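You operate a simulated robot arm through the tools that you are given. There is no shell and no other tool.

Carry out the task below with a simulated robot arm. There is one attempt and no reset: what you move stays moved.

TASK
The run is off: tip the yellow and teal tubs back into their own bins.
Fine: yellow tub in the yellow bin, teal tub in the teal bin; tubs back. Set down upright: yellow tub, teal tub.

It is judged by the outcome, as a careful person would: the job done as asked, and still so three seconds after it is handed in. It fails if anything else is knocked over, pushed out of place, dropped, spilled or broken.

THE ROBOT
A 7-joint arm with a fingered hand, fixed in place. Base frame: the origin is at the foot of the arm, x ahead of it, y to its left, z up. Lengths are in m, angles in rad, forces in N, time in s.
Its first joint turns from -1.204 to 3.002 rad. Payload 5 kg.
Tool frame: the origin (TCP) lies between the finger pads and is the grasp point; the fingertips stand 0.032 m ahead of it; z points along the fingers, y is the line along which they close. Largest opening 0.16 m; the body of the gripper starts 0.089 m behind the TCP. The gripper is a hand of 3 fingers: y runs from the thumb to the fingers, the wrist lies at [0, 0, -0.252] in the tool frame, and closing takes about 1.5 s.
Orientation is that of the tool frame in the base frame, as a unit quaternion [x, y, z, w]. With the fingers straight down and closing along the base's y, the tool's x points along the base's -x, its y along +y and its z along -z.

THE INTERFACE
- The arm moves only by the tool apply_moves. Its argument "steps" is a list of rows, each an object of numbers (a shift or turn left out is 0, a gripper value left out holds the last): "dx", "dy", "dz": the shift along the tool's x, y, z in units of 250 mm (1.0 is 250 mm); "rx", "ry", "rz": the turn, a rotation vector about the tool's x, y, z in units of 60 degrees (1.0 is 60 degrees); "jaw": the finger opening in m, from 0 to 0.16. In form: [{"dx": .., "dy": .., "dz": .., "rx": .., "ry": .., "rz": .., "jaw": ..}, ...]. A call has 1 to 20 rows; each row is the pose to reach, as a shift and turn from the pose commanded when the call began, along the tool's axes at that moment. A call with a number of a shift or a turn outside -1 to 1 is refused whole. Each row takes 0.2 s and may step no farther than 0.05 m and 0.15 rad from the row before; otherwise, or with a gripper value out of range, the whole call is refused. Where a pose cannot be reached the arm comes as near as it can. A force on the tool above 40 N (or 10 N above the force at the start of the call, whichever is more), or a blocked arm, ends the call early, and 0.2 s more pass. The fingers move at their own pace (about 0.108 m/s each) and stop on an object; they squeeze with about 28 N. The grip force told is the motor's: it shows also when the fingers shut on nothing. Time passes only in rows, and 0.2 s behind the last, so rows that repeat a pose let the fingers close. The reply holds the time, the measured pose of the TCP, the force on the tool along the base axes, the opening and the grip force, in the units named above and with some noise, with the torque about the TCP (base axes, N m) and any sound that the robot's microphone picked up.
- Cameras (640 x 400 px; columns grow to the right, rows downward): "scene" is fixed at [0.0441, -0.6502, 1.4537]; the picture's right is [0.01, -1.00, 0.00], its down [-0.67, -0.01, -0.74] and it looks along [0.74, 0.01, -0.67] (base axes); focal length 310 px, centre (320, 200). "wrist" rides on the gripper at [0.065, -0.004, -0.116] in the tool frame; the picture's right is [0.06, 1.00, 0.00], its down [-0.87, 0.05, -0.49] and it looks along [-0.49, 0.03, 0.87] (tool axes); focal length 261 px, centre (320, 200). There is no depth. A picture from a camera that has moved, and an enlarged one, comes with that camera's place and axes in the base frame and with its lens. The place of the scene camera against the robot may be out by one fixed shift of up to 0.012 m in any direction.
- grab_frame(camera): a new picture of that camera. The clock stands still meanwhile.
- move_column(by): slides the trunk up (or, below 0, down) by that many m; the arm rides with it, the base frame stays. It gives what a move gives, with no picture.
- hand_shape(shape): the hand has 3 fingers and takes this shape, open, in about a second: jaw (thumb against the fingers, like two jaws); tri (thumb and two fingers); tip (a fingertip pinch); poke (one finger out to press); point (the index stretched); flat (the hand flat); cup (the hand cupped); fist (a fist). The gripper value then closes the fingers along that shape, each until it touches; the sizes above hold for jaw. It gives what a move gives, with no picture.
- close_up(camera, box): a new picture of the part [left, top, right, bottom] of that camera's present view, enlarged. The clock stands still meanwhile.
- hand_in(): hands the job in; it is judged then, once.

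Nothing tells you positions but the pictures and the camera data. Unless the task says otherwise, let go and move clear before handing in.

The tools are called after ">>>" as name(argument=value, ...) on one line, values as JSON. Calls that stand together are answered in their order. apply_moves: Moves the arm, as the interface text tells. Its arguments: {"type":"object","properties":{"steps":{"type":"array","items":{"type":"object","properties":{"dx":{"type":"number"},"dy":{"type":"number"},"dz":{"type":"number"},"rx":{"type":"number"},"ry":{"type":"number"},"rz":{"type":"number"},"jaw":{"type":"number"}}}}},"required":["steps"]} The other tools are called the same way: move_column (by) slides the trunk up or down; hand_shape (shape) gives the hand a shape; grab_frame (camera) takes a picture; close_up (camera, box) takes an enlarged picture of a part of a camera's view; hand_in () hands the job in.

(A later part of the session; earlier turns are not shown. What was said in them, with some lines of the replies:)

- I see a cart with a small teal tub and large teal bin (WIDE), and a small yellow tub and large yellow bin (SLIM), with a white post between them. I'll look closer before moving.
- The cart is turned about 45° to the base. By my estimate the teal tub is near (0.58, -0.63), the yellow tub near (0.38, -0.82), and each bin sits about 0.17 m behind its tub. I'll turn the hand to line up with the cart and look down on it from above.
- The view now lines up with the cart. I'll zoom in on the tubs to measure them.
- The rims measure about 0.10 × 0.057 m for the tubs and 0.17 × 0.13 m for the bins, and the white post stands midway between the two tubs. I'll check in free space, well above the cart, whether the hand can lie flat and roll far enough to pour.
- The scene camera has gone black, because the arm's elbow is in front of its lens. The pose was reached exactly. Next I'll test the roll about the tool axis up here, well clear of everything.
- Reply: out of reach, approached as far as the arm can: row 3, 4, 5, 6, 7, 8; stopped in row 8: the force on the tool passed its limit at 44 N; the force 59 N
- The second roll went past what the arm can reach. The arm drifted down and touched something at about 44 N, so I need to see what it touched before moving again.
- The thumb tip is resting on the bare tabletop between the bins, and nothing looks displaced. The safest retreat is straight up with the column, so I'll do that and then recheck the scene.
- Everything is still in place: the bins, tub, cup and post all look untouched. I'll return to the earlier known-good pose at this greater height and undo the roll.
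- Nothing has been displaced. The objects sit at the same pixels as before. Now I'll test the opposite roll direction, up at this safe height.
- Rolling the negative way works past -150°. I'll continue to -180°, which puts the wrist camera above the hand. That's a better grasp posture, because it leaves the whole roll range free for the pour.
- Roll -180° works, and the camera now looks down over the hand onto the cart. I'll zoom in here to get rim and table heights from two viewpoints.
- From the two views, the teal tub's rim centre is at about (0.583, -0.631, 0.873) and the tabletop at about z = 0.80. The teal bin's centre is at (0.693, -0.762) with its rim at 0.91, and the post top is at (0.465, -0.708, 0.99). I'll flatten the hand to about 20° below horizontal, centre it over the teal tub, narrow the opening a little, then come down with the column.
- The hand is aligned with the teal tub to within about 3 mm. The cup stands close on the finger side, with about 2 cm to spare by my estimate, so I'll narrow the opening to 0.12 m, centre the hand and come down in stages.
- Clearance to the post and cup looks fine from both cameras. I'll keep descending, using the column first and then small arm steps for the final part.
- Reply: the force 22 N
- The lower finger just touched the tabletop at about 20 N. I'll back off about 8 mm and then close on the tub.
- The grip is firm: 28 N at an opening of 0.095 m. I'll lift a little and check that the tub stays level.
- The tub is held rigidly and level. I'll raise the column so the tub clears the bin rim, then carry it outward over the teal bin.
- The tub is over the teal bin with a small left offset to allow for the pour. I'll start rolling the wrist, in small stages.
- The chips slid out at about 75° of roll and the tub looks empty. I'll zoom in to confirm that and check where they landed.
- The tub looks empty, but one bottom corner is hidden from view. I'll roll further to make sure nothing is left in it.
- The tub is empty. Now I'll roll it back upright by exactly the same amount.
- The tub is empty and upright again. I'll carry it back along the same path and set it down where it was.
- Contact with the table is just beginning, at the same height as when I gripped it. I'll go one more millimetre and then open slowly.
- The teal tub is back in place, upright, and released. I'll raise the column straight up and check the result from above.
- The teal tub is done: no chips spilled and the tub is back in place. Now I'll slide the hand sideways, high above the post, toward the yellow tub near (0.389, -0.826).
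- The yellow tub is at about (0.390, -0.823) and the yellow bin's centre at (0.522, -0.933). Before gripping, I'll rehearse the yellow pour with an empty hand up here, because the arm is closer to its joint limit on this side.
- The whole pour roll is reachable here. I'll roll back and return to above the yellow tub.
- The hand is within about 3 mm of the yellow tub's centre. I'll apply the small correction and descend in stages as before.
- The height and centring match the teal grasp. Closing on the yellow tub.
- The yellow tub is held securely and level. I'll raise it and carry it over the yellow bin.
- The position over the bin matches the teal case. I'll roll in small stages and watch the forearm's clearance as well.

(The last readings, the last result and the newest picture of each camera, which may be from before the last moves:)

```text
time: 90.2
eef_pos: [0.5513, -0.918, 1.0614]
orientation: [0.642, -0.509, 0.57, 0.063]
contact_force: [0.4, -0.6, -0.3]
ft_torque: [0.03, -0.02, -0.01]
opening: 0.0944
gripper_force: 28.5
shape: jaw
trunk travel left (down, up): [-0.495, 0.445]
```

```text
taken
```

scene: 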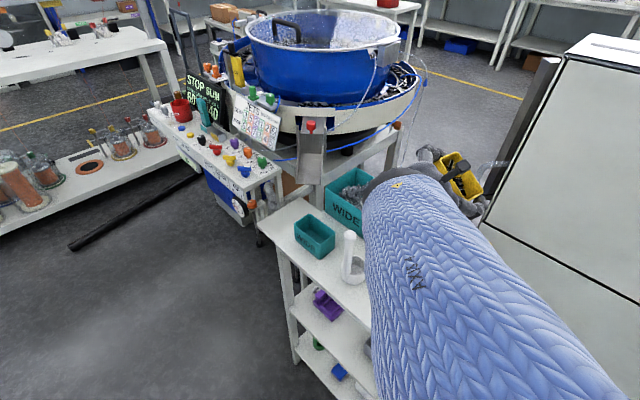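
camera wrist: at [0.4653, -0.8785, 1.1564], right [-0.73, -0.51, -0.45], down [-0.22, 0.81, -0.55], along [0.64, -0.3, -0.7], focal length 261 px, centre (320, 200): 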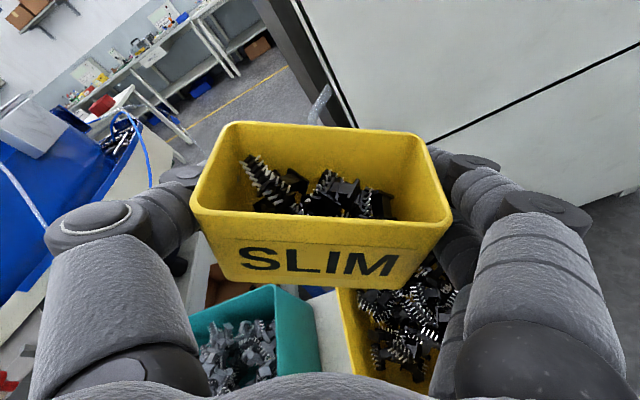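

>>> apply_moves(steps=[{"rz": 0.09}, {"rz": 0.18}, {"rz": 0.27}, {"rz": 0.36}, {"rz": 0.45}])

>>> apply_moves(steps=[{"rz": 0.08}, {"rz": 0.16}, {"rz": 0.24}, {"rz": 0.32}])

>>> grab_frame(camera="wrist")

>>> grab_frame(camera="scene")

```text
time: 91.4
eef_pos: [0.5494, -0.9197, 1.0617]
orientation: [-0.505, 0.645, -0.569, 0.072]
contact_force: [0.3, 0.3, -1.2]
ft_torque: [0.01, -0.01, 0.02]
opening: 0.0947
gripper_force: 27.5
shape: jaw
trunk travel left (down, up): [-0.495, 0.445]
```

```text
time: 92.4
eef_pos: [0.5499, -0.9193, 1.0638]
orientation: [-0.391, 0.72, -0.549, 0.166]
contact_force: [0.1, 0.5, -0.9]
ft_torque: [0.02, 0.0, -0.01]
opening: 0.0945
gripper_force: 27.9
shape: jaw
trunk travel left (down, up): [-0.495, 0.445]
```

```text
taken
camera wrist: at [0.4328, -0.8914, 1.119], right [-0.42, 0.05, -0.91], down [0.21, 0.98, -0.05], along [0.88, -0.21, -0.42], focal length 261 px, centre (320, 200)
```

wrist: 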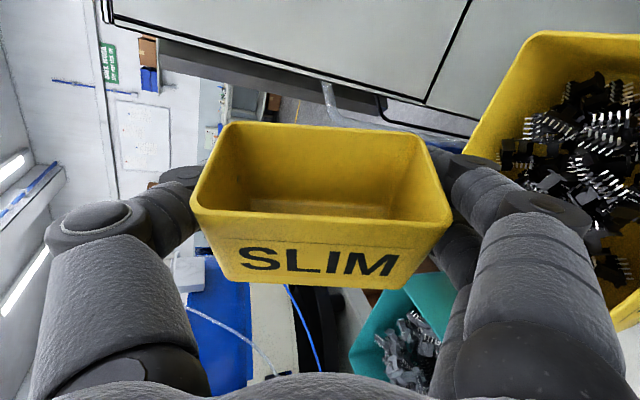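

```text
taken
```

scene: 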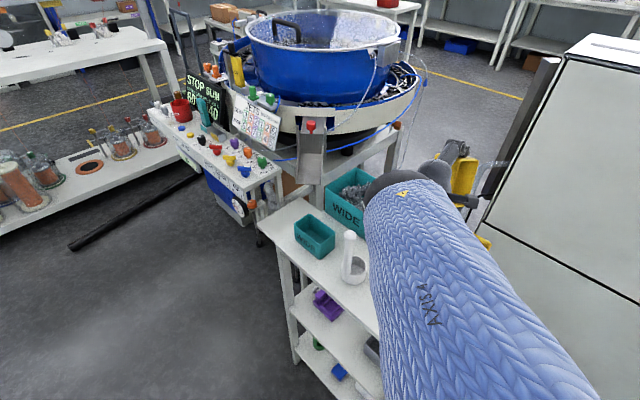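

The yellow chips have gone into the yellow bin. I'll roll further to be sure no chip is left inside.

>>> apply_moves(steps=[{"rz": 0.1}, {"rz": 0.2}, {"rz": 0.3}, {"rz": 0.4}, {"rz": 0.5}, {"rz": 0.6}])

>>> apply_moves(steps=[{"rz": 0.1}, {"rz": 0.2}, {"rz": 0.3}, {"rz": 0.4}, {"rz": 0.4}, {"rz": 0.4}])

>>> grab_frame(camera="wrist")

```text
time: 93.8
eef_pos: [0.5497, -0.9189, 1.0618]
orientation: [-0.149, 0.806, -0.47, 0.328]
contact_force: [-0.5, 0.1, -1.3]
ft_torque: [-0.01, 0.02, 0.0]
opening: 0.0945
gripper_force: 27.9
shape: jaw
trunk travel left (down, up): [-0.495, 0.445]
```

```text
time: 95.2
eef_pos: [0.5501, -0.9178, 1.063]
orientation: [0.021, 0.819, -0.392, 0.419]
contact_force: [0.6, 1.0, -1.0]
ft_torque: [0.0, 0.01, 0.02]
opening: 0.0946
gripper_force: 28.3
shape: jaw
trunk travel left (down, up): [-0.495, 0.445]
```

```text
taken
camera wrist: at [0.4293, -0.8641, 1.0593], right [0.32, 0.67, -0.67], down [0.25, 0.62, 0.74], along [0.91, -0.41, 0.03], focal length 261 px, centre (320, 200)
```

wrist: 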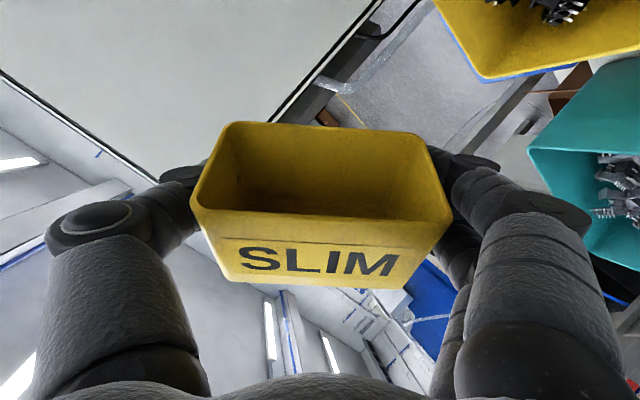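

The tub is empty. Rolling back upright by the same total.

>>> apply_moves(steps=[{"rz": -0.125}, {"rz": -0.25}, {"rz": -0.375}, {"rz": -0.5}, {"rz": -0.625}, {"rz": -0.75}, {"rz": -0.875}, {"rz": -1.0}])

>>> apply_moves(steps=[{"rz": -0.125}, {"rz": -0.25}, {"rz": -0.375}, {"rz": -0.5}, {"rz": -0.625}, {"rz": -0.75}, {"rz": -0.875}, {"rz": -1.0}])

>>> apply_moves(steps=[{"rz": -0.12}, {"rz": -0.24}, {"rz": -0.31}, {"rz": -0.31}])

>>> apply_moves(steps=[{"dx": -0.0314, "dy": 0.0214, "dz": -0.0858}, {"dx": -0.0628, "dy": 0.0428, "dz": -0.1715}, {"dx": -0.0941, "dy": 0.0641, "dz": -0.2573}, {"dx": -0.1255, "dy": 0.0855, "dz": -0.343}, {"dx": -0.1569, "dy": 0.1069, "dz": -0.4288}, {"dx": -0.1883, "dy": 0.1283, "dz": -0.5145}, {"dx": -0.2196, "dy": 0.1496, "dz": -0.6003}, {"dx": -0.251, "dy": 0.171, "dz": -0.686}, {"dx": -0.251, "dy": 0.171, "dz": -0.686}])

>>> grab_frame(camera="wrist")

```text
time: 97.0
eef_pos: [0.5503, -0.9178, 1.0624]
orientation: [-0.392, 0.719, -0.549, 0.166]
contact_force: [-1.3, 0.0, -1.3]
ft_torque: [-0.03, 0.02, -0.02]
opening: 0.0946
gripper_force: 27.8
shape: jaw
trunk travel left (down, up): [-0.495, 0.445]
```

```text
time: 98.8
eef_pos: [0.5501, -0.9182, 1.0618]
orientation: [0.699, -0.426, 0.559, 0.13]
contact_force: [-0.3, -0.6, -1.2]
ft_torque: [-0.02, 0.03, -0.01]
opening: 0.0943
gripper_force: 28.3
shape: jaw
trunk travel left (down, up): [-0.495, 0.445]
```

```text
time: 99.8
eef_pos: [0.5504, -0.9184, 1.0627]
orientation: [0.759, -0.308, 0.53, 0.219]
contact_force: [-0.2, -0.7, -0.5]
ft_torque: [0.02, -0.03, -0.02]
opening: 0.0946
gripper_force: 28.1
shape: jaw
trunk travel left (down, up): [-0.495, 0.445]
```

```text
time: 101.8
eef_pos: [0.3908, -0.8209, 1.0604]
orientation: [0.758, -0.309, 0.531, 0.219]
contact_force: [0.7, 0.5, -0.2]
ft_torque: [-0.03, 0.01, -0.02]
opening: 0.0946
gripper_force: 28.0
shape: jaw
trunk travel left (down, up): [-0.495, 0.445]
```

```text
taken
camera wrist: at [0.3323, -0.7579, 1.1628], right [-0.68, -0.73, 0.06], down [-0.58, 0.49, -0.65], along [0.44, -0.48, -0.76], focal length 261 px, centre (320, 200)
```

wrist: 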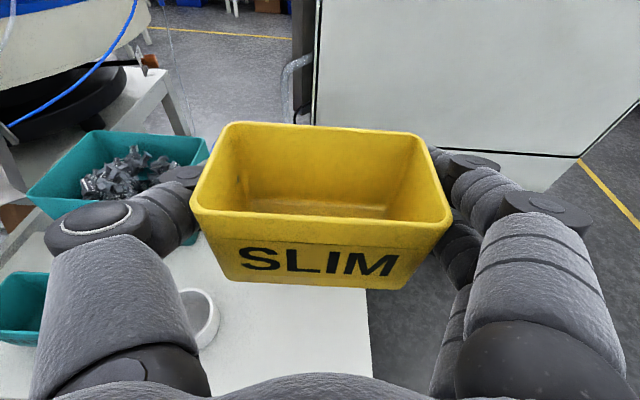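

The tub is upright, empty, and above its original spot. Lowering it back down.

>>> move_column(by=-0.175)

>>> move_column(by=-0.024)

>>> apply_moves(steps=[{"dx": -0.0094, "dz": 0.0034}, {"dx": -0.0188, "dz": 0.0069}, {"dx": -0.0188, "dz": 0.0069}])

```text
time: 103.8
eef_pos: [0.3899, -0.8213, 0.8879]
orientation: [0.759, -0.309, 0.53, 0.219]
contact_force: [0.1, -0.3, -0.8]
ft_torque: [0.0, -0.01, 0.01]
opening: 0.0947
gripper_force: 28.3
shape: jaw
trunk travel left (down, up): [-0.32, 0.62]
```

```text
time: 104.5
eef_pos: [0.3911, -0.8205, 0.8636]
orientation: [0.758, -0.309, 0.53, 0.219]
contact_force: [-0.5, 0.5, -0.4]
ft_torque: [0.01, -0.01, 0.02]
opening: 0.0948
gripper_force: 27.3
shape: jaw
trunk travel left (down, up): [-0.296, 0.644]
```

```text
time: 105.3
eef_pos: [0.3905, -0.8207, 0.8582]
orientation: [0.759, -0.309, 0.53, 0.219]
contact_force: [-0.4, 0.6, -1.1]
ft_torque: [0.0, 0.01, -0.02]
opening: 0.0945
gripper_force: 27.9
shape: jaw
trunk travel left (down, up): [-0.296, 0.644]
```

>>> apply_moves(steps=[{"dx": -0.0047, "dz": 0.0017}, {"dx": -0.0075, "dz": 0.0027}, {"dx": -0.0075, "dz": 0.0027}])

>>> close_up(camera="scene", box=[320, 210, 460, 330])

```text
time: 106.1
eef_pos: [0.3895, -0.8203, 0.8554]
orientation: [0.758, -0.308, 0.531, 0.219]
contact_force: [1.0, -0.3, 2.4]
ft_torque: [-0.03, -0.05, 0.01]
opening: 0.0946
gripper_force: 28.2
shape: jaw
trunk travel left (down, up): [-0.296, 0.644]
```

```text
3.33 times, centred on (390, 270) of scene
camera zoom: at [0.0441, -0.6502, 1.4537], right [0.01, -1.0, 0.0], down [-0.67, -0.01, -0.74], along [0.74, 0.01, -0.67], focal length 1032 px, centre (87, -33)
```

zoom: 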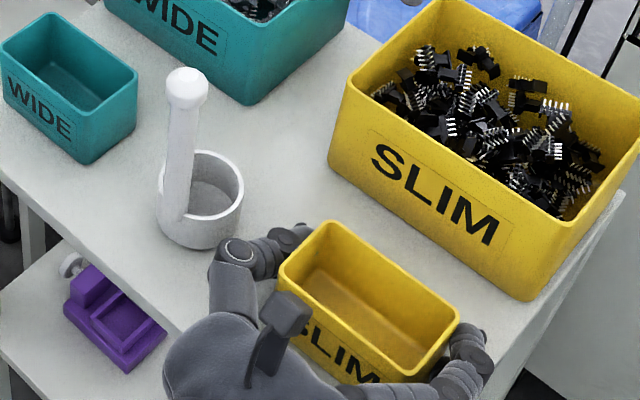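

Table contact is felt. I'll go a hair lower and open slowly.

>>> apply_moves(steps=[{"dx": -0.003, "dz": 0.0011}, {"dx": -0.003, "dz": 0.0011}])

>>> apply_moves(steps=[{"jaw": 0.097}, {"jaw": 0.1}, {"jaw": 0.105}, {"jaw": 0.11}, {"jaw": 0.115}, {"jaw": 0.12}, {"jaw": 0.12}])

>>> grab_frame(camera="wrist")

>>> close_up(camera="scene", box=[320, 210, 460, 330])

```text
time: 106.7
eef_pos: [0.3891, -0.8213, 0.8574]
orientation: [0.758, -0.31, 0.531, 0.22]
contact_force: [0.7, 0.4, 8.9]
ft_torque: [-0.02, -0.16, 0.0]
opening: 0.0948
gripper_force: 28.5
shape: jaw
trunk travel left (down, up): [-0.296, 0.644]
```

```text
time: 108.3
eef_pos: [0.3897, -0.8213, 0.8565]
orientation: [0.759, -0.308, 0.53, 0.218]
contact_force: [-0.4, 0.0, 0.4]
ft_torque: [0.0, 0.02, 0.0]
opening: 0.1197
gripper_force: 0.1
shape: jaw
trunk travel left (down, up): [-0.296, 0.644]
```

```text
taken
camera wrist: at [0.3315, -0.7578, 0.9568], right [-0.68, -0.73, 0.06], down [-0.58, 0.49, -0.65], along [0.44, -0.48, -0.76], focal length 261 px, centre (320, 200)
```

wrist: 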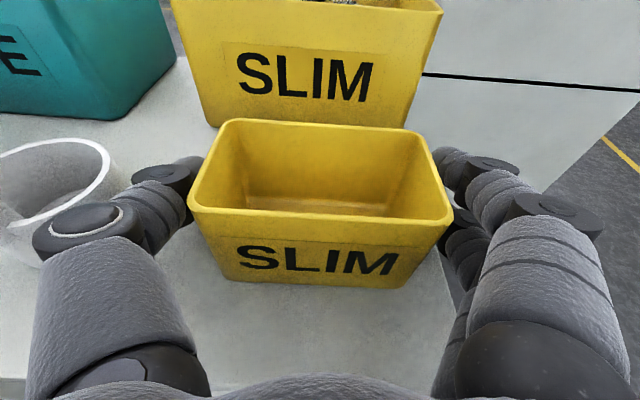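

```text
3.33 times, centred on (390, 270) of scene
camera zoom: at [0.0441, -0.6502, 1.4537], right [0.01, -1.0, 0.0], down [-0.67, -0.01, -0.74], along [0.74, 0.01, -0.67], focal length 1032 px, centre (87, -33)
```

zoom: 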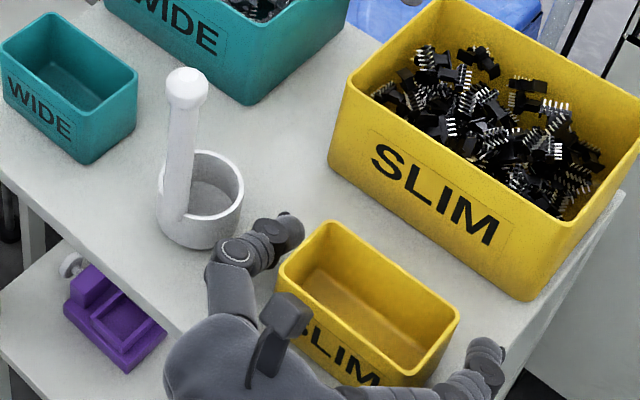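

The yellow tub is standing upright in its place, and the hand has let go. I'll raise the column straight up until clear, then do a final check.

>>> move_column(by=0.1)

>>> move_column(by=0.35)

>>> grab_frame(camera="scene")

>>> grab_frame(camera="wrist")

```text
time: 109.6
eef_pos: [0.3895, -0.8205, 0.9554]
orientation: [0.759, -0.309, 0.53, 0.218]
contact_force: [0.1, 0.1, 0.6]
ft_torque: [0.01, 0.02, -0.03]
opening: 0.1196
gripper_force: 0.0
shape: jaw
trunk travel left (down, up): [-0.396, 0.544]
```

```text
time: 113.0
eef_pos: [0.3905, -0.8218, 1.3056]
orientation: [0.759, -0.309, 0.53, 0.218]
contact_force: [0.2, 0.2, -0.6]
ft_torque: [0.01, -0.03, -0.01]
opening: 0.1196
gripper_force: 0.1
shape: jaw
trunk travel left (down, up): [-0.746, 0.194]
```

```text
taken
```

scene: 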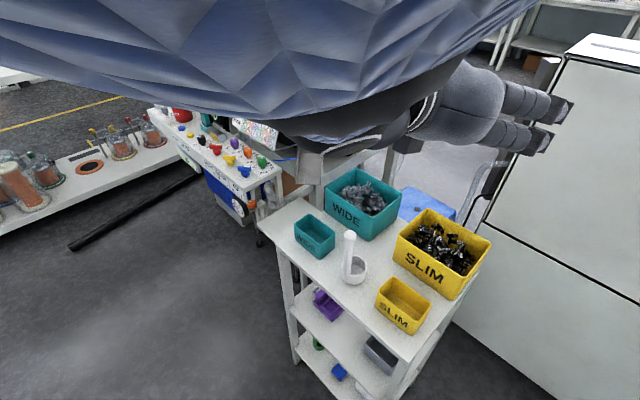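

```text
taken
camera wrist: at [0.3315, -0.758, 1.4066], right [-0.68, -0.73, 0.06], down [-0.58, 0.49, -0.65], along [0.44, -0.48, -0.76], focal length 261 px, centre (320, 200)
```

wrist: 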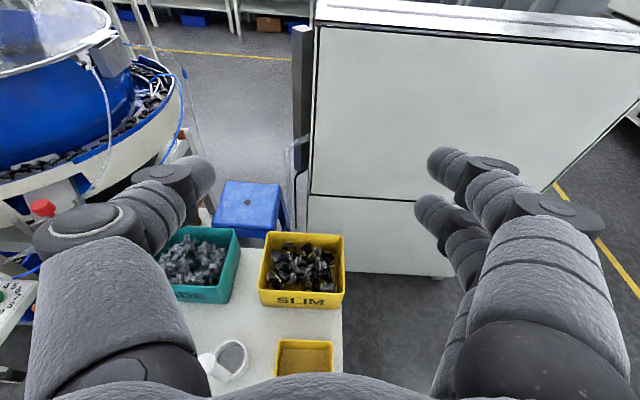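

>>> close_up(camera="scene", box=[260, 150, 500, 350])

>>> close_up(camera="wrist", box=[150, 200, 400, 390])

```text
2.00 times, centred on (380, 250) of scene
camera zoom: at [0.0441, -0.6502, 1.4537], right [0.01, -1.0, 0.0], down [-0.67, -0.01, -0.74], along [0.74, 0.01, -0.67], focal length 619 px, centre (200, 100)
```

zoom: 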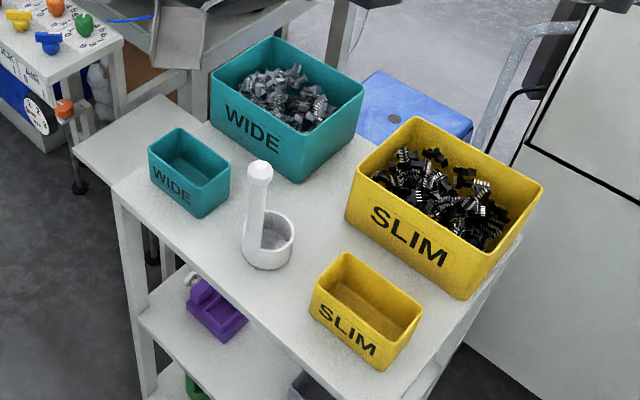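

```text
2.11 times, centred on (275, 295) of wrist
camera zoom: at [0.3315, -0.758, 1.4066], right [-0.68, -0.73, 0.06], down [-0.58, 0.49, -0.65], along [0.44, -0.48, -0.76], focal length 549 px, centre (415, 0)
```

zoom: 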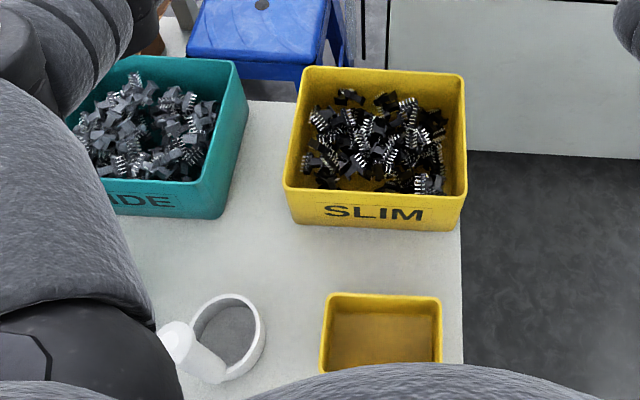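

Both tubs are empty, upright and back in their original places. Their chips are in the matching bins, nothing is spilled or moved, and the hand is clear, so I'm handing in.

>>> hand_in()

```text
The job is handed in.
```

Both tubs have been tipped back into their own bins: yellow into the yellow bin, teal into the teal bin. Each tub is empty, upright and back in its original spot.

The final pictures showed no spilled chips and nothing out of place, and the hand was clear before I handed in.

Early on, during a test move with an empty hand, the arm drifted out of reach and a finger pressed on bare tabletop between the bins at about 44 N. I raised it straight up, and pictures afterwards showed nothing had been moved.
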